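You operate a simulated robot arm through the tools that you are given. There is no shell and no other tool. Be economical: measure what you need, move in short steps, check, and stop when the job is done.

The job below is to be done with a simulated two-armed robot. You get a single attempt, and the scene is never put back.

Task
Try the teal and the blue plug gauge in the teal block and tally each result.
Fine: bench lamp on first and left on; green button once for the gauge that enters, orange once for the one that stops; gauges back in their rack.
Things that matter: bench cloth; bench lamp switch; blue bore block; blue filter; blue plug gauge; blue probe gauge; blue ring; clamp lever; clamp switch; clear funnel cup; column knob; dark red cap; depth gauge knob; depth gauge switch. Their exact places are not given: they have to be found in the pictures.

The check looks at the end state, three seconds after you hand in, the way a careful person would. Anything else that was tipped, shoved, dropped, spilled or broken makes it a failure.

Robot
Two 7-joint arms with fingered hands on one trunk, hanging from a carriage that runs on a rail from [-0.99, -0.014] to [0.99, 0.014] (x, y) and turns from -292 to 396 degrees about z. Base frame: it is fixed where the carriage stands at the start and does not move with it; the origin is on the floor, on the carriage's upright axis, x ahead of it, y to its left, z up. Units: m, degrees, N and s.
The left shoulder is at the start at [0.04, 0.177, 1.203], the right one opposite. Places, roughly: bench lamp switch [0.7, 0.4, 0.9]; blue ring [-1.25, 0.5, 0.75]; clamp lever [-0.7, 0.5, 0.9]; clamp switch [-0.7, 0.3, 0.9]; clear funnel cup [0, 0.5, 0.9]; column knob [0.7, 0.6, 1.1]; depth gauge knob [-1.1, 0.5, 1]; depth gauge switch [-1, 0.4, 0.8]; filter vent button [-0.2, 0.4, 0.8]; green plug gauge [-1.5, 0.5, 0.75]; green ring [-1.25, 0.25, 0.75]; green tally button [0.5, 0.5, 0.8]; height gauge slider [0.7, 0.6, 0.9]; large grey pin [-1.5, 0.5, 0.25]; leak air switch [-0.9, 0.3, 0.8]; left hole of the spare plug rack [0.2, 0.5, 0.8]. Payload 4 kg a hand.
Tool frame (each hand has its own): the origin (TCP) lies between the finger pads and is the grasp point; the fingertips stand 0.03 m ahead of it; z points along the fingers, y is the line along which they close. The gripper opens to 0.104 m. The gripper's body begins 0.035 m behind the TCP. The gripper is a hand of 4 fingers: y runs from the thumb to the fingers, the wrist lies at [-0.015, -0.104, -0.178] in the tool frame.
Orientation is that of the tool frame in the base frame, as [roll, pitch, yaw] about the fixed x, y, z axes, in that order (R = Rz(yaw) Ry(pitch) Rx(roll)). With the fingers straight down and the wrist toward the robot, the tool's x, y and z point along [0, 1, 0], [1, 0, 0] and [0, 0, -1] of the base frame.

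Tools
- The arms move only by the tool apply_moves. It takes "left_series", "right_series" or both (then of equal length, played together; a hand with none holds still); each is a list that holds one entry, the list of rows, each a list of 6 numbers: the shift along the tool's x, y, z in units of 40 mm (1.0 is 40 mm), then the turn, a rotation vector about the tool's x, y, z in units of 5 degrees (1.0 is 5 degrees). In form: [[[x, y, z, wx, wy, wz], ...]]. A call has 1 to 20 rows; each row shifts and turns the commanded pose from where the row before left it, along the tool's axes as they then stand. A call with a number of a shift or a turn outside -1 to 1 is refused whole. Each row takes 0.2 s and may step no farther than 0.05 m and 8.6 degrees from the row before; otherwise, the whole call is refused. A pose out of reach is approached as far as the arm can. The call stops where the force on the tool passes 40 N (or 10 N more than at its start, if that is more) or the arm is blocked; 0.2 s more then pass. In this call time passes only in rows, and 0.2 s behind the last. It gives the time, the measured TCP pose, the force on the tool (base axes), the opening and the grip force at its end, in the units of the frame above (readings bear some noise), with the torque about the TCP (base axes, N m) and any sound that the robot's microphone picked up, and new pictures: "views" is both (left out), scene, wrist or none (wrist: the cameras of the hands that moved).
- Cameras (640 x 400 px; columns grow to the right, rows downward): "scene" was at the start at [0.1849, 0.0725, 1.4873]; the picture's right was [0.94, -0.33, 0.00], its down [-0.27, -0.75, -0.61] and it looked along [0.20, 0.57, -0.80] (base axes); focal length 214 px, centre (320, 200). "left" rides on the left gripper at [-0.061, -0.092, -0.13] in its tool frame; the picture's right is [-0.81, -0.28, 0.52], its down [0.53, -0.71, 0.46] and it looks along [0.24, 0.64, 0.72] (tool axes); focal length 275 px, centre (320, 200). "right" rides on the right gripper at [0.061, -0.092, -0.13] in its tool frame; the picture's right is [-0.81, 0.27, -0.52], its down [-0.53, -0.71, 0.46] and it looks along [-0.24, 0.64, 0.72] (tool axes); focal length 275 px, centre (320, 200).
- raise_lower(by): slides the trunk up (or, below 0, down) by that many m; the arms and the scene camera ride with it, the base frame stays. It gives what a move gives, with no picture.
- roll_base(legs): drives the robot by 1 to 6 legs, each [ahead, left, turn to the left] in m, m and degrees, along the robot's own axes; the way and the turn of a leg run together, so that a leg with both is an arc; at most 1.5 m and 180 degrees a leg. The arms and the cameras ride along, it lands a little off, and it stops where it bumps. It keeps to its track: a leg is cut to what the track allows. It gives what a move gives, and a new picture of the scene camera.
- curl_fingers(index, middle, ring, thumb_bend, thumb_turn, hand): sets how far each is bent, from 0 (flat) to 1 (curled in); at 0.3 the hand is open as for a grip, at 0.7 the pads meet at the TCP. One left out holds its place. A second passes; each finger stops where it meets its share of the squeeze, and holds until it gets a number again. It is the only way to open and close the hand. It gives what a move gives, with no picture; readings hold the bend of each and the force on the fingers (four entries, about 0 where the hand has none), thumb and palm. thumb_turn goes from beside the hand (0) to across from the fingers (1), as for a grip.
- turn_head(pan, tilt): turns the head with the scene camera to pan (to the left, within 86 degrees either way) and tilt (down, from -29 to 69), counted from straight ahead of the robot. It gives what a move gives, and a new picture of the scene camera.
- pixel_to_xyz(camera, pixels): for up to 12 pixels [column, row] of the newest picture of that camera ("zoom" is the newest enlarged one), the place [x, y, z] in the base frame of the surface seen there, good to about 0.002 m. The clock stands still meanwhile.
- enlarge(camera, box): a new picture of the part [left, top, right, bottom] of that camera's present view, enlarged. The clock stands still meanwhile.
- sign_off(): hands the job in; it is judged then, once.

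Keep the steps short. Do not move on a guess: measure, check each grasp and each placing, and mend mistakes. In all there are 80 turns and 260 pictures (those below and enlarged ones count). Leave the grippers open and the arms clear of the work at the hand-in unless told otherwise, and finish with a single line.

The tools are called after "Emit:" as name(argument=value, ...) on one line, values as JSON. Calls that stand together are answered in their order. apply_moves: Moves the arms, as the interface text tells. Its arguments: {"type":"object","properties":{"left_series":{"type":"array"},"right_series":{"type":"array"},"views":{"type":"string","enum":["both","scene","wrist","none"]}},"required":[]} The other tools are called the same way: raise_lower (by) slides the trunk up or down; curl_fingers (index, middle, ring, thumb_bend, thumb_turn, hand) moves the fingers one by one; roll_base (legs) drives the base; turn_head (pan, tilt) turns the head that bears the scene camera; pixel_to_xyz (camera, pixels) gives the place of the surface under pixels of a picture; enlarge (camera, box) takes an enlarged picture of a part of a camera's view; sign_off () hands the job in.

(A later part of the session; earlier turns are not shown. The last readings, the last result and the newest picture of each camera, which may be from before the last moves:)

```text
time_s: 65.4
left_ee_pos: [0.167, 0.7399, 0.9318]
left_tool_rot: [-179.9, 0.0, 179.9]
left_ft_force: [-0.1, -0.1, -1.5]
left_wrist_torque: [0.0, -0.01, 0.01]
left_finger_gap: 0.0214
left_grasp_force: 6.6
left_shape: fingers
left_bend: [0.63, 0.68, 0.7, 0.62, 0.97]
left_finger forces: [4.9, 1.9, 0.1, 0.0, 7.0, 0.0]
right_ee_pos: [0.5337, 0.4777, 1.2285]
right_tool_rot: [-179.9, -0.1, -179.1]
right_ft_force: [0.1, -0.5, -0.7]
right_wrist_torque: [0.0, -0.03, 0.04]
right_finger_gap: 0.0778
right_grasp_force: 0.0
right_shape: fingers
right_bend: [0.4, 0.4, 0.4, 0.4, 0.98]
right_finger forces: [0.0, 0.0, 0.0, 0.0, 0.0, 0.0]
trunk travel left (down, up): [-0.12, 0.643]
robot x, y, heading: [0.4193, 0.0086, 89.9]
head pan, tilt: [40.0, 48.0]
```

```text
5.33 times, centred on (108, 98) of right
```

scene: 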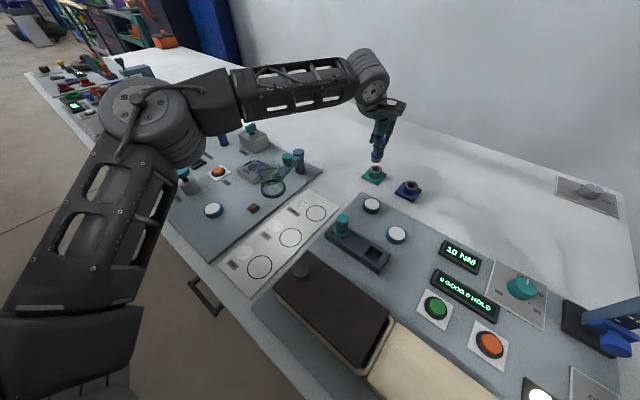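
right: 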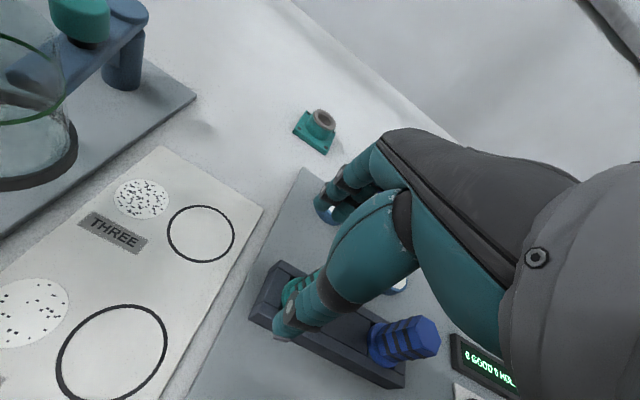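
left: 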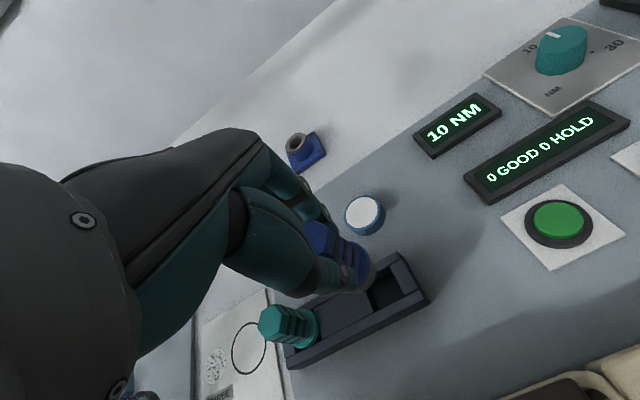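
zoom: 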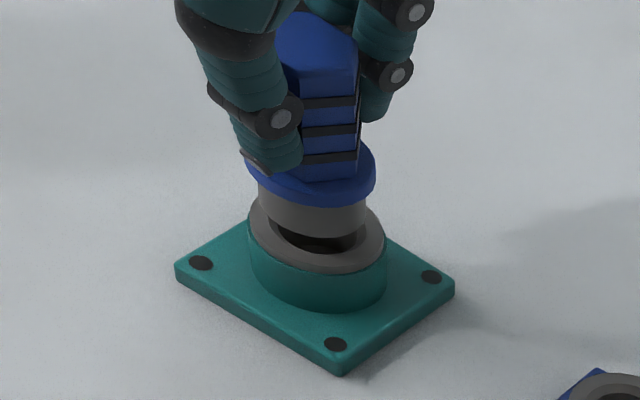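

It's centred above the bore. Lowering about 9 mm in small rows, then reading the force.

Emit:
apply_moves(left_series=[[[0, -0.02, 0.08, 0, 0, 0], [0, 0, 0.08, 0, 0, 0], [0, 0, 0.08, 0, 0, 0]]], views="none")

Emit:
enlarge(camera="scene", box=[360, 145, 395, 180])

```text
time_s: 66.2
left_ee_pos: [0.1677, 0.7382, 0.9208]
left_tool_rot: [-179.9, 0.1, 179.9]
left_ft_force: [0.1, 0.2, -0.3]
left_wrist_torque: [0.01, 0.01, 0.02]
left_finger_gap: 0.0214
left_grasp_force: 6.7
left_shape: fingers
left_bend: [0.63, 0.68, 0.7, 0.62, 0.97]
left_finger forces: [4.9, 2.0, 0.0, 0.0, 6.9, 0.0]
right_ee_pos: [0.535, 0.4763, 1.2278]
right_tool_rot: [-180.0, 0.0, -179.1]
right_ft_force: [0.2, -0.3, 0.3]
right_wrist_torque: [-0.02, -0.01, 0.02]
right_finger_gap: 0.0776
right_grasp_force: 0.0
right_shape: fingers
right_bend: [0.4, 0.4, 0.4, 0.4, 0.98]
right_finger forces: [0.1, 0.0, 0.0, 0.0, 0.0, 0.0]
trunk travel left (down, up): [-0.12, 0.643]
robot x, y, heading: [0.4196, 0.0016, 90.0]
head pan, tilt: [40.0, 48.0]
```

```text
11.43 times, centred on (378, 162) of scene
```

zoom: 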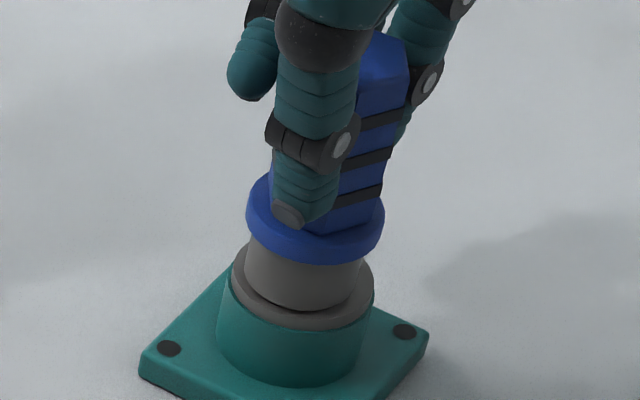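

Nearly at the rim, with no force yet. Two more rows of 1.2 mm.

Emit:
apply_moves(left_series=[[[0, 0, 0.03, 0, 0, 0], [0, 0, 0.03, 0, 0, 0]]], views="none")

```text
time_s: 66.8
left_ee_pos: [0.1658, 0.7392, 0.9209]
left_tool_rot: [179.8, 0.1, 179.9]
left_ft_force: [0.7, 0.2, 8.3]
left_wrist_torque: [-0.09, 0.0, 0.0]
left_finger_gap: 0.0214
left_grasp_force: 8.5
left_shape: fingers
left_bend: [0.63, 0.68, 0.7, 0.63, 0.97]
left_finger forces: [5.6, 2.2, 0.1, 0.1, 8.4, 0.0]
right_ee_pos: [0.5336, 0.4772, 1.2288]
right_tool_rot: [-179.8, -0.1, -179.1]
right_ft_force: [0.2, 0.2, -0.1]
right_wrist_torque: [-0.01, 0.02, -0.02]
right_finger_gap: 0.0776
right_grasp_force: 0.0
right_shape: fingers
right_bend: [0.4, 0.4, 0.4, 0.4, 0.98]
right_finger forces: [0.1, 0.0, 0.0, 0.0, 0.1, 0.0]
trunk travel left (down, up): [-0.12, 0.643]
robot x, y, heading: [0.4191, 0.0052, 90.1]
head pan, tilt: [40.0, 48.0]
```

The force rose to 8 N at the rim with no further descent, so the blue gauge stops. I'll lift off, back away and bring it to the rack.

Emit:
apply_moves(left_series=[[[0, 0, -0.3, 0, 0, 0], [0, 0, -0.5, 0, 0, 0], [0, 0, -0.7, 0, 0, 0], [-0.365, -0.644, -0.3, 0, 0, 0], [-0.365, -0.644, -0.3, 0, 0, 0], [-0.365, -0.644, -0.3, 0, 0, 0], [-0.365, -0.644, -0.1, 0, 0, 0], [-0.365, -0.644, 0, 0, 0, 0], [-0.365, -0.644, 0, 0, 0, 0], [-0.365, -0.644, 0, 0, 0, 0], [-0.365, -0.644, 0, 0, 0, 0], [-0.365, -0.644, 0, 0, 0, 0], [-0.365, -0.644, 0, 0, 0, 0]]], views="none")

Emit:
raise_lower(by=-0.05)

Emit:
enlarge(camera="scene", box=[310, 130, 430, 280])

Emit:
enlarge(camera="left", box=[220, 180, 460, 380])

```text
time_s: 69.6
left_ee_pos: [0.3135, 0.4765, 1.0189]
left_tool_rot: [-180.0, 0.0, 179.9]
left_ft_force: [0.3, 0.2, -1.6]
left_wrist_torque: [0.02, 0.03, 0.03]
left_finger_gap: 0.0211
left_grasp_force: 7.5
left_shape: fingers
left_bend: [0.63, 0.68, 0.7, 0.63, 0.97]
left_finger forces: [5.5, 1.8, 0.0, 0.0, 7.3, 0.1]
right_ee_pos: [0.5345, 0.4766, 1.228]
right_tool_rot: [-179.9, -0.1, -179.0]
right_ft_force: [0.7, -0.1, 1.2]
right_wrist_torque: [0.01, 0.01, -0.01]
right_finger_gap: 0.0777
right_grasp_force: 0.1
right_shape: fingers
right_bend: [0.4, 0.4, 0.4, 0.4, 0.98]
right_finger forces: [0.1, 0.0, 0.0, 0.0, 0.1, 0.0]
trunk travel left (down, up): [-0.12, 0.643]
robot x, y, heading: [0.4193, 0.0093, 90.1]
head pan, tilt: [40.0, 48.0]
```

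```text
time_s: 70.5
left_ee_pos: [0.313, 0.4782, 0.9673]
left_tool_rot: [-179.9, 0.0, 180.0]
left_ft_force: [0.1, -0.5, -0.4]
left_wrist_torque: [0.0, 0.03, 0.0]
left_finger_gap: 0.0211
left_grasp_force: 7.5
left_shape: fingers
left_bend: [0.63, 0.68, 0.7, 0.63, 0.97]
left_finger forces: [5.5, 1.8, 0.0, 0.0, 7.3, 0.1]
right_ee_pos: [0.5346, 0.4756, 1.1792]
right_tool_rot: [-179.9, -0.1, -179.2]
right_ft_force: [0.5, -0.1, 0.2]
right_wrist_torque: [-0.03, 0.01, -0.01]
right_finger_gap: 0.0776
right_grasp_force: 0.1
right_shape: fingers
right_bend: [0.4, 0.4, 0.4, 0.4, 0.98]
right_finger forces: [0.1, 0.0, 0.0, 0.1, 0.0, 0.0]
trunk travel left (down, up): [-0.07, 0.693]
robot x, y, heading: [0.4201, 0.0059, 89.8]
head pan, tilt: [40.0, 48.0]
```

```text
2.67 times, centred on (370, 205) of scene
```

zoom: 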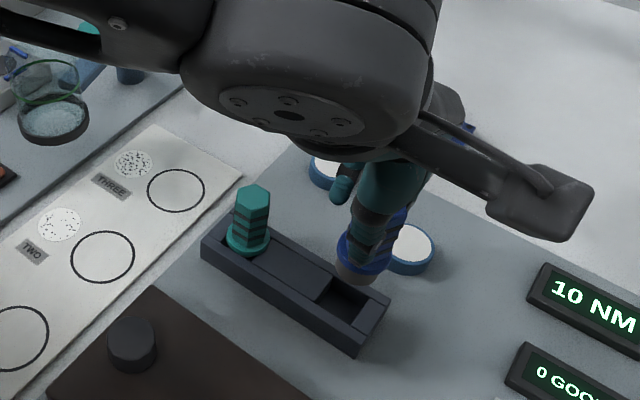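

```text
2.00 times, centred on (340, 280) of left
```

zoom: 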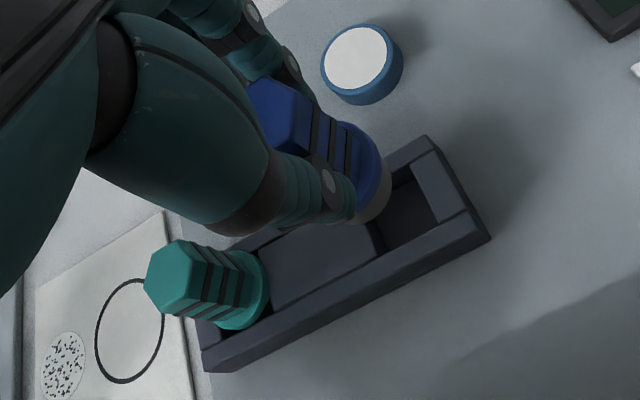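

I'll correct by −1 mm in x and +3.5 mm in y, and lower to z≈0.928 so the tip is just above the rack, then check.

Emit:
apply_moves(left_series=[[[0.025, 0.085, 0.4, 0, 0, 0], [0, 0, 0.4, 0, 0, 0], [0, 0, 0.2, 0, 0, 0]]], views="none")

Emit:
enlarge(camera="scene", box=[345, 200, 405, 260])

Emit:
enlarge(camera="left", box=[260, 200, 420, 340])

Emit:
enlarge(camera="right", box=[10, 180, 130, 290])

```text
time_s: 71.3
left_ee_pos: [0.3115, 0.4813, 0.9284]
left_tool_rot: [-180.0, 0.0, 179.9]
left_ft_force: [-0.5, 0.3, -1.0]
left_wrist_torque: [0.0, -0.01, -0.02]
left_finger_gap: 0.0211
left_grasp_force: 6.7
left_shape: fingers
left_bend: [0.63, 0.68, 0.7, 0.63, 0.97]
left_finger forces: [5.4, 1.8, 0.0, 0.0, 7.3, 0.0]
right_ee_pos: [0.5348, 0.4766, 1.1785]
right_tool_rot: [180.0, -0.1, -179.0]
right_ft_force: [-0.4, 0.4, -0.3]
right_wrist_torque: [-0.01, -0.02, 0.01]
right_finger_gap: 0.0773
right_grasp_force: 0.0
right_shape: fingers
right_bend: [0.4, 0.4, 0.4, 0.4, 0.98]
right_finger forces: [0.0, 0.0, 0.0, 0.0, 0.0, 0.0]
trunk travel left (down, up): [-0.07, 0.693]
robot x, y, heading: [0.4235, 0.0063, 90.2]
head pan, tilt: [40.0, 48.0]
```

```text
6.67 times, centred on (375, 230) of scene
```

zoom: 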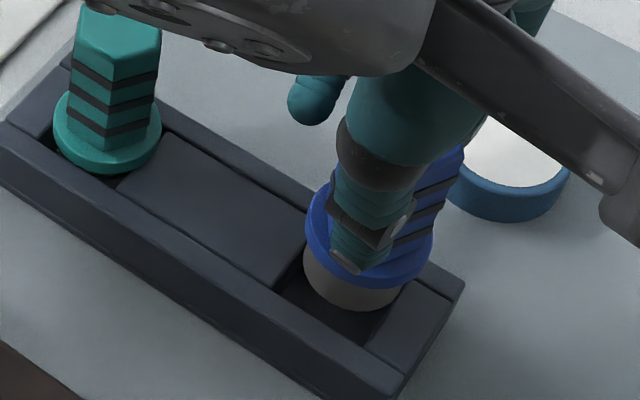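

```text
2.86 times, centred on (340, 270) of left
```

zoom: 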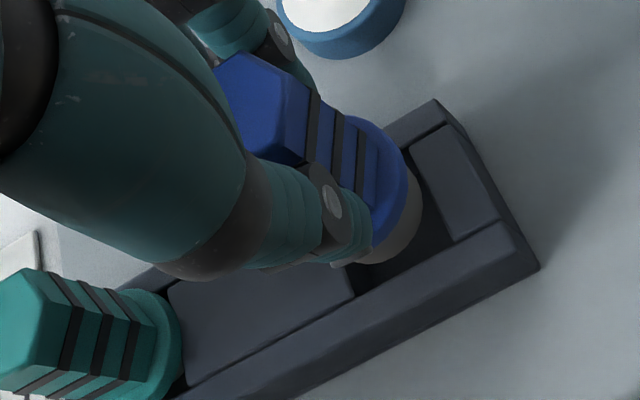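

```text
3.64 times, centred on (70, 235) of right
```

zoom: 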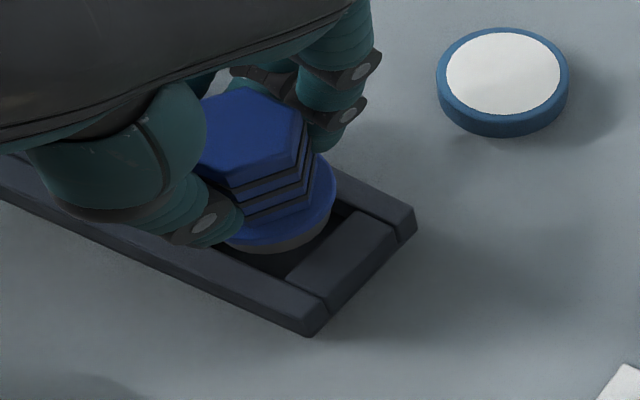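

It's aligned with its slot. Lowering 27 mm in small rows.

Emit:
apply_moves(left_series=[[[0, 0, 0.1, 0, 0, 0], [0, 0, 0.12, 0, 0, 0], [0, 0, 0.12, 0, 0, 0], [0, 0, 0.12, 0, 0, 0], [0, 0, 0.1, 0, 0, 0], [0, 0, 0.07, 0, 0, 0]]], views="none")

Emit:
enlarge(camera="left", box=[220, 180, 420, 360])

Emit:
enlarge(camera="right", box=[10, 180, 130, 290])

```text
time_s: 72.7
left_ee_pos: [0.312, 0.4812, 0.9029]
left_tool_rot: [-179.9, 0.0, 179.9]
left_ft_force: [0.3, -0.4, -0.5]
left_wrist_torque: [-0.04, 0.04, 0.03]
left_finger_gap: 0.0211
left_grasp_force: 7.6
left_shape: fingers
left_bend: [0.63, 0.68, 0.7, 0.63, 0.97]
left_finger forces: [5.2, 2.1, 0.1, 0.0, 7.3, 0.0]
right_ee_pos: [0.5361, 0.4766, 1.178]
right_tool_rot: [-180.0, -0.1, -179.2]
right_ft_force: [0.1, 0.2, -0.5]
right_wrist_torque: [0.02, 0.01, -0.02]
right_finger_gap: 0.0774
right_grasp_force: 0.0
right_shape: fingers
right_bend: [0.4, 0.4, 0.4, 0.4, 0.98]
right_finger forces: [0.0, 0.0, 0.1, 0.1, 0.0, 0.0]
trunk travel left (down, up): [-0.07, 0.693]
robot x, y, heading: [0.42, 0.0081, 89.9]
head pan, tilt: [40.0, 48.0]
```

```text
2.22 times, centred on (320, 270) of left
```

zoom: 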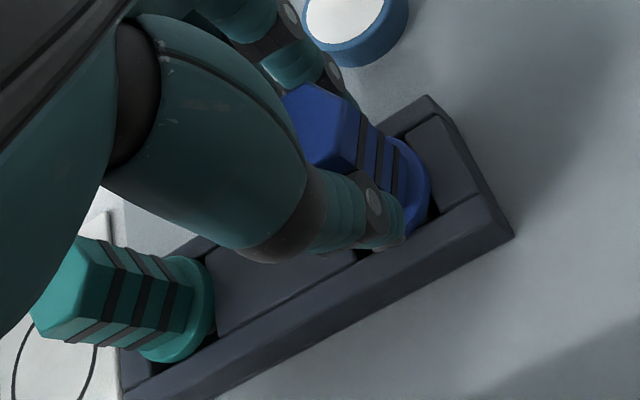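

```text
3.64 times, centred on (70, 235) of right
```

zoom: 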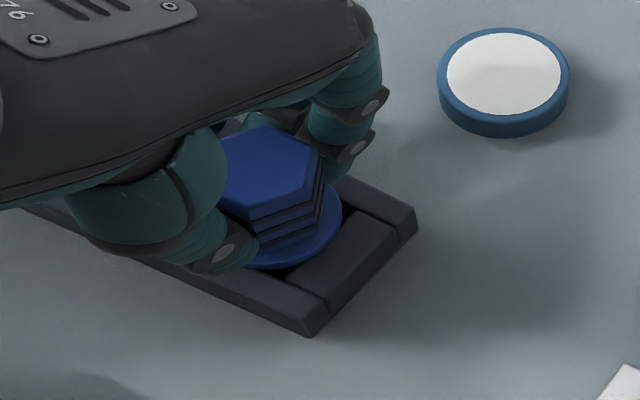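

The slot has taken the pin. I'll lower the last 2 mm, release and lift clear.

Emit:
apply_moves(left_series=[[[0, 0, 0.05, 0, 0, 0]]], views="none")

Emit:
curl_fingers(hand="left", index=0.4, middle=0.4, ring=0.4, thumb_bend=0.4)

Emit:
apply_moves(left_series=[[[0, 0, -0.4, 0, 0, 0], [0, 0, -0.6, 0, 0, 0], [0, 0, -0.9, 0, 0, 0], [0, 0, -1, 0, 0, 0], [0, 0, -1, 0, 0, 0], [0, 0, -1, 0, 0, 0], [0, 0, -1, 0, 0, 0]]], views="both")

Emit:
enlarge(camera="left", box=[220, 160, 480, 360])

```text
time_s: 73.1
left_ee_pos: [0.3124, 0.4819, 0.9013]
left_tool_rot: [180.0, 0.0, -180.0]
left_ft_force: [-1.3, -0.2, 0.2]
left_wrist_torque: [-0.02, 0.04, -0.02]
left_finger_gap: 0.0214
left_grasp_force: 7.6
left_shape: fingers
left_bend: [0.63, 0.68, 0.7, 0.63, 0.97]
left_finger forces: [5.3, 2.3, 0.1, 0.1, 7.3, 0.0]
right_ee_pos: [0.5344, 0.4764, 1.1781]
right_tool_rot: [-179.9, -0.1, -179.1]
right_ft_force: [-0.1, 0.2, -0.3]
right_wrist_torque: [-0.03, 0.0, 0.03]
right_finger_gap: 0.0776
right_grasp_force: 0.0
right_shape: fingers
right_bend: [0.4, 0.4, 0.4, 0.4, 0.98]
right_finger forces: [0.0, 0.0, 0.0, 0.0, 0.0, 0.0]
trunk travel left (down, up): [-0.07, 0.693]
robot x, y, heading: [0.4217, 0.007, 90.0]
head pan, tilt: [40.0, 48.0]
```

```text
time_s: 74.1
left_ee_pos: [0.3122, 0.4814, 0.9012]
left_tool_rot: [-180.0, 0.1, 179.9]
left_ft_force: [-0.1, 0.9, 0.1]
left_wrist_torque: [-0.01, 0.01, 0.0]
left_finger_gap: 0.0775
left_grasp_force: 0.1
left_shape: fingers
left_bend: [0.4, 0.4, 0.4, 0.4, 0.97]
left_finger forces: [0.0, 0.1, 0.1, 0.0, 0.0, 0.0]
right_ee_pos: [0.5344, 0.4756, 1.1781]
right_tool_rot: [-179.9, -0.1, -179.1]
right_ft_force: [0.4, 0.7, -0.2]
right_wrist_torque: [0.0, 0.0, 0.02]
right_finger_gap: 0.0772
right_grasp_force: 0.1
right_shape: fingers
right_bend: [0.4, 0.4, 0.4, 0.4, 0.98]
right_finger forces: [0.0, 0.0, 0.0, 0.0, 0.0, 0.0]
trunk travel left (down, up): [-0.07, 0.693]
robot x, y, heading: [0.4205, 0.0058, 89.9]
head pan, tilt: [40.0, 48.0]
```

```text
time_s: 75.7
left_ee_pos: [0.3128, 0.4793, 1.1386]
left_tool_rot: [-180.0, 0.0, 179.9]
left_ft_force: [0.1, 0.7, -0.1]
left_wrist_torque: [-0.02, 0.02, -0.01]
left_finger_gap: 0.0775
left_grasp_force: 0.1
left_shape: fingers
left_bend: [0.4, 0.4, 0.4, 0.4, 0.97]
left_finger forces: [0.0, 0.0, 0.0, 0.0, 0.0, 0.0]
right_ee_pos: [0.5345, 0.477, 1.1793]
right_tool_rot: [-179.9, -0.1, -179.1]
right_ft_force: [-0.1, 0.1, 0.6]
right_wrist_torque: [-0.03, 0.03, 0.0]
right_finger_gap: 0.0776
right_grasp_force: 0.1
right_shape: fingers
right_bend: [0.4, 0.4, 0.4, 0.4, 0.98]
right_finger forces: [0.0, 0.0, 0.1, 0.0, 0.0, 0.0]
trunk travel left (down, up): [-0.07, 0.693]
robot x, y, heading: [0.4197, 0.0052, 89.9]
head pan, tilt: [40.0, 48.0]
```

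scene: 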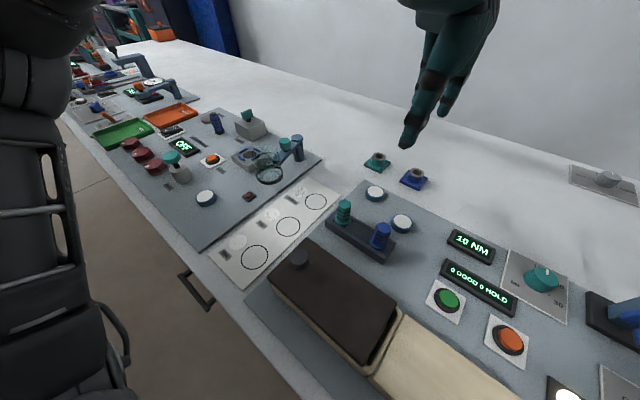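
left: 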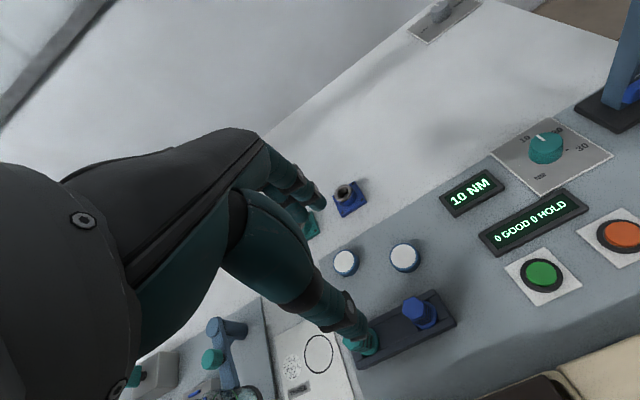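

```text
2.00 times, centred on (350, 260) of left
```

zoom: 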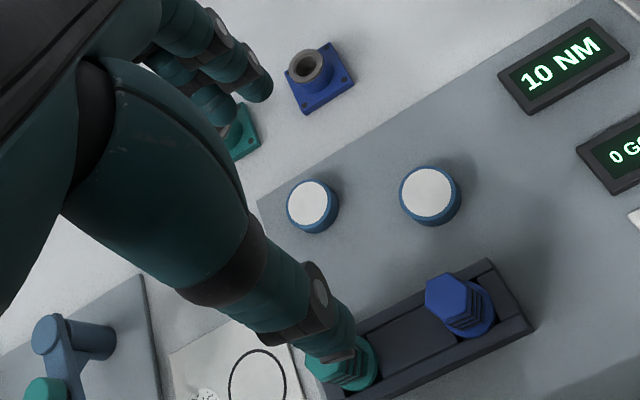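

Both gauges are back upright in the rack. Next the buttons: green (0.464,0.465) for the gauge that entered, orange (0.557,0.467) for the one that stopped. I'll close the right fingers, move the left hand away, and bring the right hand above green.

Emit:
curl_fingers(hand="right", index=0.7, middle=0.7, ring=0.7, thumb_bend=0.7)

Emit:
apply_moves(left_series=[[[0.9, -0.3, 0, 0, 0, 0], [0.9, -0.3, 0, 0, 0, 0], [0.9, -0.3, 0, 0, 0, 0], [0.9, -0.3, 0, 0, 0, 0], [0, 0, 0, 0, 0, 0], [0, 0, 0, 0, 0, 0], [0, 0, 0, 0, 0, 0], [0, 0, 0, 0, 0, 0]]], right_series=[[[0, 0, 0, 0, 0, 0], [0.6, -0.1, 0, 0, 0, 0], [0.6, -0.1, 0, 0, 0, 0], [0.56, -0.09, 0.4, 0, 0, 0], [0, 0, 1, 0, 0, 0], [0, 0, 1, 0, 0, 0], [0, 0, 1, 0, 0, 0], [0, 0, 1, 0, 0, 0]]], views="scene")

Emit:
turn_head(pan=-15, tilt=55)

Emit:
enlarge(camera="right", box=[100, 100, 420, 400])

```text
time_s: 76.7
left_ee_pos: [0.3128, 0.4788, 1.1377]
left_tool_rot: [-179.9, -0.1, 179.9]
left_ft_force: [0.0, -0.7, -0.5]
left_wrist_torque: [0.0, 0.01, 0.02]
left_finger_gap: 0.0773
left_grasp_force: 0.0
left_shape: fingers
left_bend: [0.4, 0.4, 0.4, 0.4, 0.97]
left_finger forces: [0.0, 0.0, 0.1, 0.0, 0.0, 0.0]
right_ee_pos: [0.5355, 0.4768, 1.1785]
right_tool_rot: [-179.8, -0.1, -179.1]
right_ft_force: [-0.3, 0.3, -0.2]
right_wrist_torque: [-0.01, -0.02, -0.01]
right_finger_gap: 0.0012
right_grasp_force: 0.1
right_shape: fingers
right_bend: [0.7, 0.7, 0.7, 0.7, 0.98]
right_finger forces: [0.1, 0.0, 0.1, 0.0, 0.0, 0.0]
trunk travel left (down, up): [-0.07, 0.693]
robot x, y, heading: [0.4215, 0.0058, 89.9]
head pan, tilt: [40.0, 48.0]
```

```text
time_s: 78.5
left_ee_pos: [0.1682, 0.4307, 1.1348]
left_tool_rot: [179.9, -0.1, 180.0]
left_ft_force: [0.9, -0.3, 0.8]
left_wrist_torque: [0.0, 0.02, 0.02]
left_finger_gap: 0.0778
left_grasp_force: 0.0
left_shape: fingers
left_bend: [0.4, 0.4, 0.4, 0.4, 0.97]
left_finger forces: [0.1, 0.0, 0.0, 0.0, 0.0, 0.0]
right_ee_pos: [0.4645, 0.462, 1.0025]
right_tool_rot: [-179.9, -0.1, -179.2]
right_ft_force: [0.5, 0.4, 0.2]
right_wrist_torque: [-0.01, 0.01, 0.03]
right_finger_gap: 0.0012
right_grasp_force: 0.1
right_shape: fingers
right_bend: [0.7, 0.7, 0.7, 0.7, 0.98]
right_finger forces: [0.0, 0.0, 0.0, 0.0, 0.1, 0.0]
trunk travel left (down, up): [-0.07, 0.693]
robot x, y, heading: [0.4163, 0.0052, 89.9]
head pan, tilt: [40.0, 48.0]
```

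scene: 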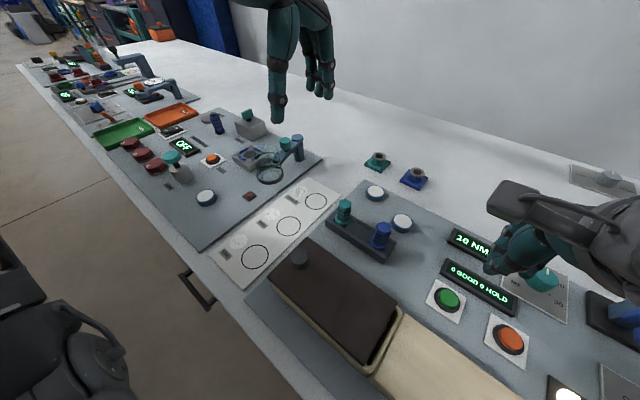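

```text
time_s: 79.8
left_ee_pos: [0.1685, 0.4318, 1.1354]
left_tool_rot: [-180.0, -0.1, 179.9]
left_ft_force: [0.2, 0.4, -0.1]
left_wrist_torque: [-0.05, -0.03, -0.01]
left_finger_gap: 0.0776
left_grasp_force: 0.0
left_shape: fingers
left_bend: [0.4, 0.4, 0.4, 0.4, 0.97]
left_finger forces: [0.1, 0.0, 0.0, 0.0, 0.1, 0.0]
right_ee_pos: [0.4642, 0.4621, 1.0031]
right_tool_rot: [-179.9, -0.1, -179.1]
right_ft_force: [-0.2, -0.2, 0.3]
right_wrist_torque: [-0.03, -0.02, -0.03]
right_finger_gap: 0.0014
right_grasp_force: 0.1
right_shape: fingers
right_bend: [0.7, 0.7, 0.7, 0.7, 0.98]
right_finger forces: [0.1, 0.1, 0.0, 0.0, 0.0, 0.0]
trunk travel left (down, up): [-0.07, 0.693]
robot x, y, heading: [0.4215, 0.0044, 89.8]
head pan, tilt: [-15.0, 55.0]
```

scene: 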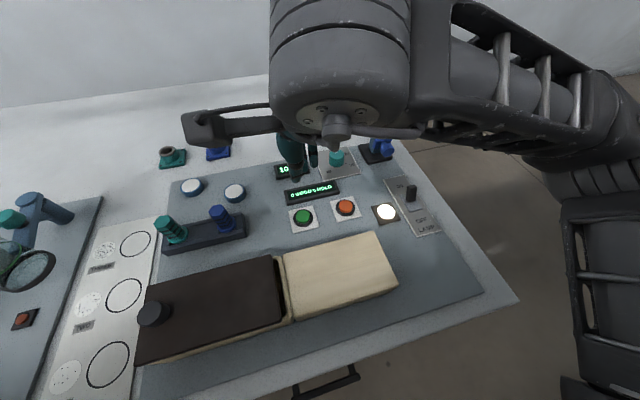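

```text
1.33 times, centred on (260, 250) of right
```

zoom: 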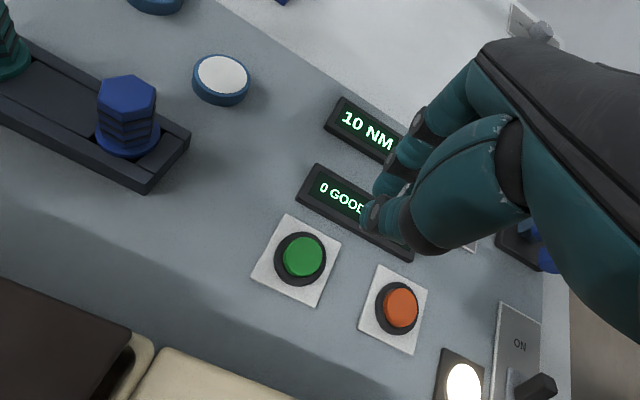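

I'll check the elbow and forearm clearance, the button positions and the fingertip.

Emit:
pixel_to_xyz(camera="scene", pixels=[[600, 110], [545, 150], [590, 190], [600, 240], [480, 110], [340, 90], [303, 217], [345, 206], [411, 192], [296, 178]])

Emit:
pixel_to_xyz(camera="zoom", pixels=[[303, 256], [290, 250], [316, 256], [401, 307], [372, 218], [385, 183], [400, 200]])

```text
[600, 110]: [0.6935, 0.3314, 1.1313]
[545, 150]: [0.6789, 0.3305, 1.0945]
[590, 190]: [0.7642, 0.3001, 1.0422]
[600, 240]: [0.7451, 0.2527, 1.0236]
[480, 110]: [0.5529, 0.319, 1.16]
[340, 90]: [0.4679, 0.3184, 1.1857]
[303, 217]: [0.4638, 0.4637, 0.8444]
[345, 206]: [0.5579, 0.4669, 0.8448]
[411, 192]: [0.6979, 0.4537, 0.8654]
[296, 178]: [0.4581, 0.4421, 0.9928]
```

```text
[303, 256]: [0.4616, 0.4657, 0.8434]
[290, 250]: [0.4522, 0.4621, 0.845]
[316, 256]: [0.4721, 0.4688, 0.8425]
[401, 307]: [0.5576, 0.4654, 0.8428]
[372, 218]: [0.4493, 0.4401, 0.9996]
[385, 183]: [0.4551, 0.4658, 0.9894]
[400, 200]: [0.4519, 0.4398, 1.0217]
```

The elbow would come close to the bench edge when lowering. Driving 90 mm right puts it beyond the bench, and the hand then ends up near the orange button.

Emit:
roll_base(legs=[[0, -0.09, 0]])

Emit:
raise_lower(by=-0.04)

```text
time_s: 80.9
left_ee_pos: [0.2564, 0.4333, 1.1354]
left_tool_rot: [-180.0, 0.0, 179.9]
left_ft_force: [0.6, -0.1, -0.2]
left_wrist_torque: [0.01, -0.01, 0.01]
left_finger_gap: 0.0776
left_grasp_force: 0.1
left_shape: fingers
left_bend: [0.4, 0.4, 0.4, 0.4, 0.97]
left_finger forces: [0.1, 0.0, 0.0, 0.1, 0.1, 0.0]
right_ee_pos: [0.553, 0.4631, 1.0028]
right_tool_rot: [-179.9, 0.0, -179.1]
right_ft_force: [-0.2, -0.2, 0.1]
right_wrist_torque: [0.01, 0.07, 0.0]
right_finger_gap: 0.0015
right_grasp_force: 0.1
right_shape: fingers
right_bend: [0.7, 0.7, 0.7, 0.7, 0.98]
right_finger forces: [0.0, 0.0, 0.0, 0.1, 0.0, 0.0]
trunk travel left (down, up): [-0.07, 0.693]
robot x, y, heading: [0.5074, 0.0066, 89.6]
head pan, tilt: [-15.0, 55.0]
```

scene: 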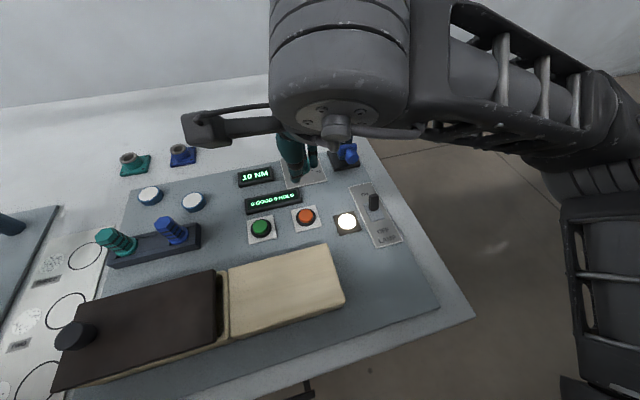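

```text
time_s: 81.7
left_ee_pos: [0.2559, 0.433, 1.0944]
left_tool_rot: [180.0, 0.0, 180.0]
left_ft_force: [0.2, 0.3, -0.7]
left_wrist_torque: [0.0, -0.04, -0.01]
left_finger_gap: 0.0777
left_grasp_force: 0.1
left_shape: fingers
left_bend: [0.4, 0.4, 0.4, 0.4, 0.97]
left_finger forces: [0.0, 0.1, 0.1, 0.0, 0.0, 0.1]
right_ee_pos: [0.5522, 0.4632, 0.9626]
right_tool_rot: [-180.0, -0.1, -179.1]
right_ft_force: [1.0, -0.5, 0.9]
right_wrist_torque: [-0.01, -0.03, -0.03]
right_finger_gap: 0.0015
right_grasp_force: 0.0
right_shape: fingers
right_bend: [0.7, 0.7, 0.7, 0.7, 0.98]
right_finger forces: [0.0, 0.0, 0.0, 0.1, 0.0, 0.1]
trunk travel left (down, up): [-0.03, 0.733]
robot x, y, heading: [0.509, 0.0078, 89.7]
head pan, tilt: [-15.0, 55.0]
```

Now I'll fine-align to orange (0.5577,0.4665), lower to z≈0.90 and look.

Emit:
apply_moves(right_series=[[[-0.14, 0.09, 0.5, 0, 0, 0], [0, 0, 0.5, 0, 0, 0], [0, 0, 0.5, 0, 0, 0]]], views="both")

Emit:
enlarge(camera="right", box=[180, 160, 400, 360])

Emit:
enlarge(camera="scene", box=[230, 130, 400, 260])

```text
time_s: 82.5
left_ee_pos: [0.2557, 0.4333, 1.0953]
left_tool_rot: [-180.0, -0.1, 180.0]
left_ft_force: [-0.5, 1.1, -1.0]
left_wrist_torque: [-0.03, -0.01, 0.01]
left_finger_gap: 0.0776
left_grasp_force: 0.0
left_shape: fingers
left_bend: [0.4, 0.4, 0.4, 0.4, 0.97]
left_finger forces: [0.0, 0.0, 0.1, 0.0, 0.1, 0.0]
right_ee_pos: [0.5588, 0.4675, 0.9025]
right_tool_rot: [-179.9, 0.1, -179.1]
right_ft_force: [-0.1, 0.3, 0.2]
right_wrist_torque: [0.01, -0.06, -0.02]
right_finger_gap: 0.0016
right_grasp_force: 0.0
right_shape: fingers
right_bend: [0.7, 0.7, 0.7, 0.7, 0.98]
right_finger forces: [0.0, 0.0, 0.1, 0.1, 0.0, 0.0]
trunk travel left (down, up): [-0.03, 0.733]
robot x, y, heading: [0.5083, 0.005, 90.0]
head pan, tilt: [-15.0, 55.0]
```

scene: 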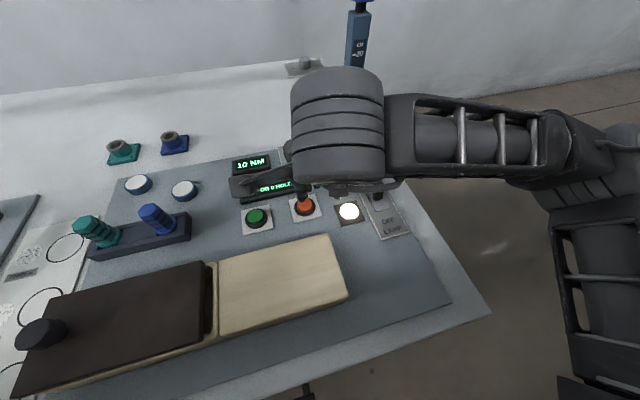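
right: 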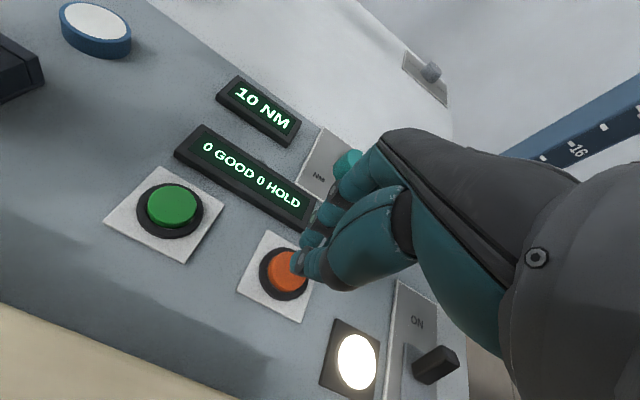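

```text
2.00 times, centred on (290, 260) of right
```

zoom: 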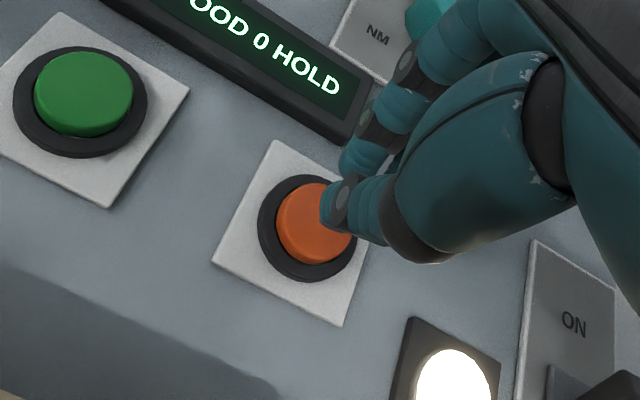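

```text
3.08 times, centred on (315, 195) of scene
```

zoom: 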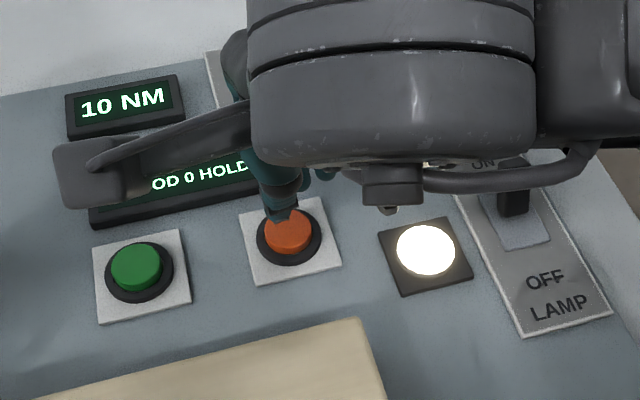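

The fingertip is over the orange button. I'll go down 24 mm in steps, then press gently.

Emit:
apply_moves(right_series=[[[0, 0, 0.3, 0, 0, 0], [0, 0, 0.2, 0, 0, 0], [0, 0, 0.1, 0, 0, 0]]], views="wrist")

```text
time_s: 83.3
left_ee_pos: [0.2561, 0.433, 1.0949]
left_tool_rot: [179.9, 0.0, 179.9]
left_ft_force: [0.7, 0.8, 0.2]
left_wrist_torque: [-0.02, 0.0, 0.0]
left_finger_gap: 0.0775
left_grasp_force: 0.2
left_shape: fingers
left_bend: [0.4, 0.4, 0.4, 0.4, 0.97]
left_finger forces: [0.0, 0.0, 0.0, 0.1, 0.1, 0.0]
right_ee_pos: [0.558, 0.4664, 0.8782]
right_tool_rot: [-179.9, -0.1, -179.1]
right_ft_force: [0.3, -0.3, -0.5]
right_wrist_torque: [0.03, 0.01, 0.01]
right_finger_gap: 0.0014
right_grasp_force: 0.2
right_shape: fingers
right_bend: [0.7, 0.7, 0.7, 0.7, 0.98]
right_finger forces: [0.0, 0.1, 0.0, 0.0, 0.0, 0.0]
trunk travel left (down, up): [-0.03, 0.733]
robot x, y, heading: [0.5067, 0.0064, 89.9]
head pan, tilt: [-15.0, 55.0]
```

right: 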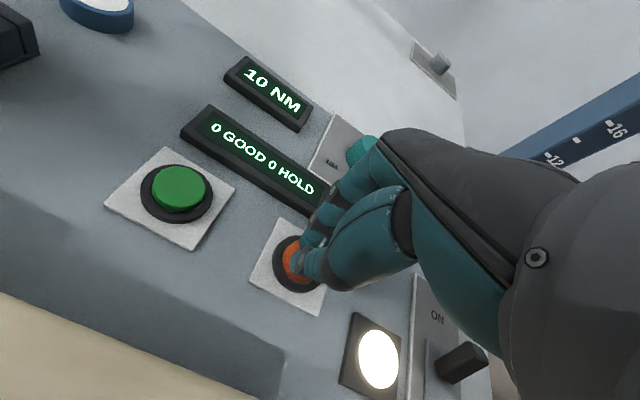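

No contact yet. Two more 3 mm rows, watching the display.

Emit:
apply_moves(right_series=[[[0, 0, 0.08, 0, 0, 0], [0, 0, 0.08, 0, 0, 0]]], views="wrist")

```text
time_s: 83.9
left_ee_pos: [0.2561, 0.4322, 1.0953]
left_tool_rot: [179.9, 0.1, 179.9]
left_ft_force: [0.3, -0.4, 0.8]
left_wrist_torque: [0.02, -0.05, -0.01]
left_finger_gap: 0.0777
left_grasp_force: 0.0
left_shape: fingers
left_bend: [0.4, 0.4, 0.4, 0.4, 0.97]
left_finger forces: [0.0, 0.0, 0.0, 0.1, 0.1, 0.0]
right_ee_pos: [0.5577, 0.467, 0.8734]
right_tool_rot: [180.0, -0.1, -179.1]
right_ft_force: [0.1, -1.1, 2.9]
right_wrist_torque: [-0.03, 0.02, 0.04]
right_finger_gap: 0.0016
right_grasp_force: 1.0
right_shape: fingers
right_bend: [0.7, 0.7, 0.7, 0.7, 0.98]
right_finger forces: [0.1, 0.0, 0.0, 0.1, 2.6, 0.0]
trunk travel left (down, up): [-0.03, 0.733]
robot x, y, heading: [0.509, 0.0075, 89.7]
head pan, tilt: [-15.0, 55.0]
heard: click
```

right: 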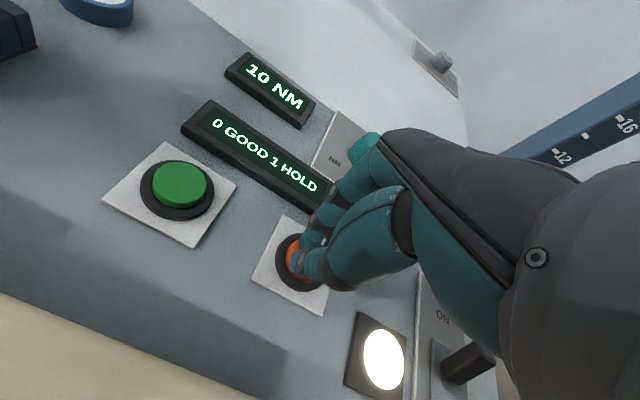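

The display shows "0 GOOD 1 HOLD" after one click. I'll lift 32 mm and move over green.

Emit:
apply_moves(right_series=[[[0, 0, -0.4, 0, 0, 0], [0, 0, -0.4, 0, 0, 0], [0.79, -0.02, 0, 0, 0, 0], [0.79, -0.02, 0, 0, 0, 0], [0.79, -0.02, 0, 0, 0, 0]]], views="both")

Emit:
enlarge(camera="right", box=[180, 160, 400, 360])

```text
time_s: 85.1
left_ee_pos: [0.2557, 0.4337, 1.0963]
left_tool_rot: [-180.0, 0.0, 179.9]
left_ft_force: [0.1, -0.3, 0.7]
left_wrist_torque: [0.03, 0.02, -0.02]
left_finger_gap: 0.0777
left_grasp_force: 0.1
left_shape: fingers
left_bend: [0.4, 0.4, 0.4, 0.4, 0.97]
left_finger forces: [0.0, 0.0, 0.0, 0.0, 0.0, 0.0]
right_ee_pos: [0.463, 0.4622, 0.9064]
right_tool_rot: [-179.9, -0.1, -179.1]
right_ft_force: [-0.1, 0.8, 0.0]
right_wrist_torque: [0.01, -0.03, -0.01]
right_finger_gap: 0.0012
right_grasp_force: 0.0
right_shape: fingers
right_bend: [0.7, 0.7, 0.7, 0.7, 0.97]
right_finger forces: [0.0, 0.0, 0.0, 0.1, 0.1, 0.0]
trunk travel left (down, up): [-0.03, 0.733]
robot x, y, heading: [0.5088, 0.0083, 89.9]
head pan, tilt: [-15.0, 55.0]
```

scene: 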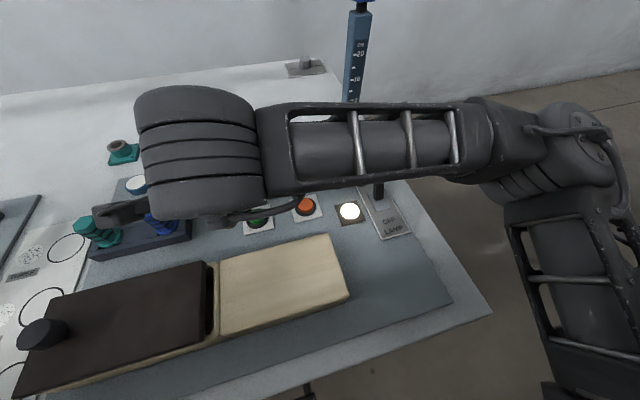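
right: 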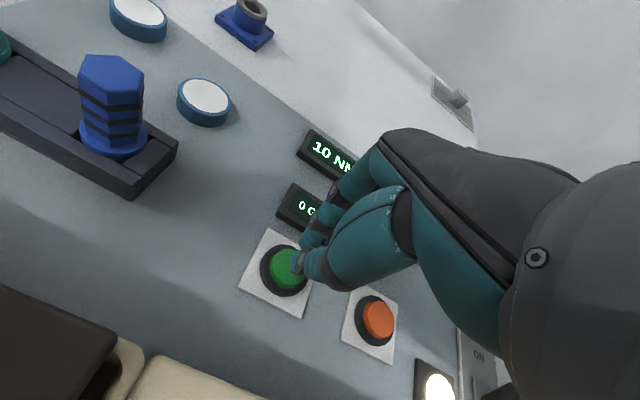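

```text
2.00 times, centred on (290, 260) of right
```

zoom: 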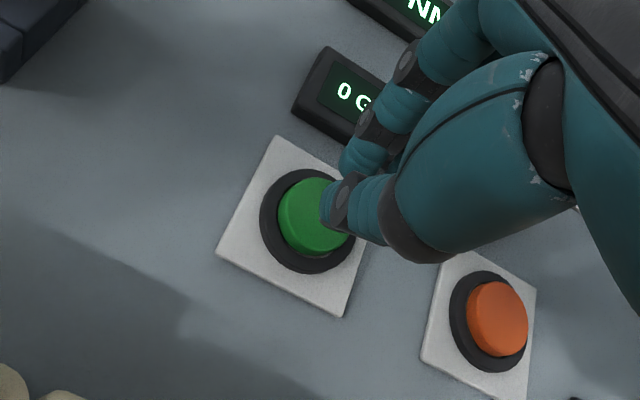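

It's aligned over green the same way. Lowering 28 mm, then pressing with two 3 mm rows.

Emit:
apply_moves(right_series=[[[0, 0.05, 0.3, 0, 0, 0], [0, 0, 0.2, 0, 0, 0], [0, 0, 0.16, 0, 0, 0]]], views="none")

Emit:
apply_moves(right_series=[[[0, 0, 0.08, 0, 0, 0], [0, 0, 0.08, 0, 0, 0]]], views="wrist")

```text
time_s: 85.9
left_ee_pos: [0.2554, 0.4318, 1.0964]
left_tool_rot: [-180.0, 0.0, 179.9]
left_ft_force: [1.2, -0.1, 0.2]
left_wrist_torque: [-0.01, 0.0, -0.03]
left_finger_gap: 0.0777
left_grasp_force: 0.1
left_shape: fingers
left_bend: [0.4, 0.4, 0.4, 0.4, 0.97]
left_finger forces: [0.1, 0.0, 0.0, 0.1, 0.0, 0.1]
right_ee_pos: [0.463, 0.4639, 0.8782]
right_tool_rot: [-179.9, 0.0, -179.2]
right_ft_force: [0.5, 0.3, 0.6]
right_wrist_torque: [-0.04, 0.02, -0.01]
right_finger_gap: 0.0014
right_grasp_force: 0.0
right_shape: fingers
right_bend: [0.7, 0.7, 0.7, 0.7, 0.97]
right_finger forces: [0.0, 0.1, 0.1, 0.1, 0.0, 0.1]
trunk travel left (down, up): [-0.03, 0.733]
robot x, y, heading: [0.5088, 0.0064, 89.9]
head pan, tilt: [-15.0, 55.0]
```

```text
time_s: 86.5
left_ee_pos: [0.2568, 0.4331, 1.0952]
left_tool_rot: [179.9, 0.0, 179.9]
left_ft_force: [0.6, 0.2, -1.0]
left_wrist_torque: [-0.01, -0.03, -0.03]
left_finger_gap: 0.0774
left_grasp_force: 0.1
left_shape: fingers
left_bend: [0.4, 0.4, 0.4, 0.4, 0.97]
left_finger forces: [0.1, 0.1, 0.1, 0.0, 0.0, 0.0]
right_ee_pos: [0.4637, 0.4648, 0.8728]
right_tool_rot: [-179.9, -0.1, -179.1]
right_ft_force: [-0.6, -0.1, 2.3]
right_wrist_torque: [-0.07, 0.01, -0.02]
right_finger_gap: 0.0013
right_grasp_force: 1.6
right_shape: fingers
right_bend: [0.7, 0.7, 0.7, 0.7, 0.97]
right_finger forces: [0.3, 0.0, 0.0, 0.1, 3.1, 0.0]
trunk travel left (down, up): [-0.03, 0.733]
robot x, y, heading: [0.5094, 0.0095, 89.7]
head pan, tilt: [-15.0, 55.0]
heard: click
```

right: 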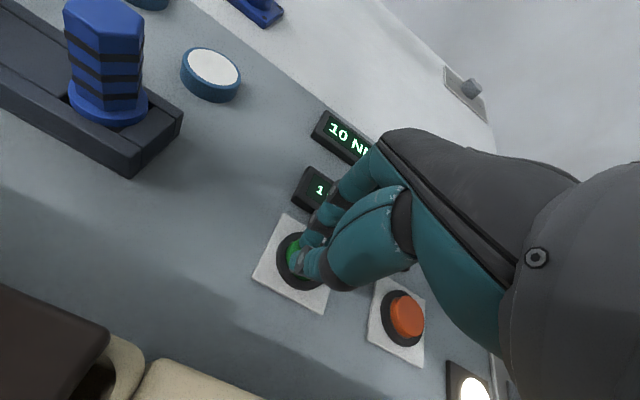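

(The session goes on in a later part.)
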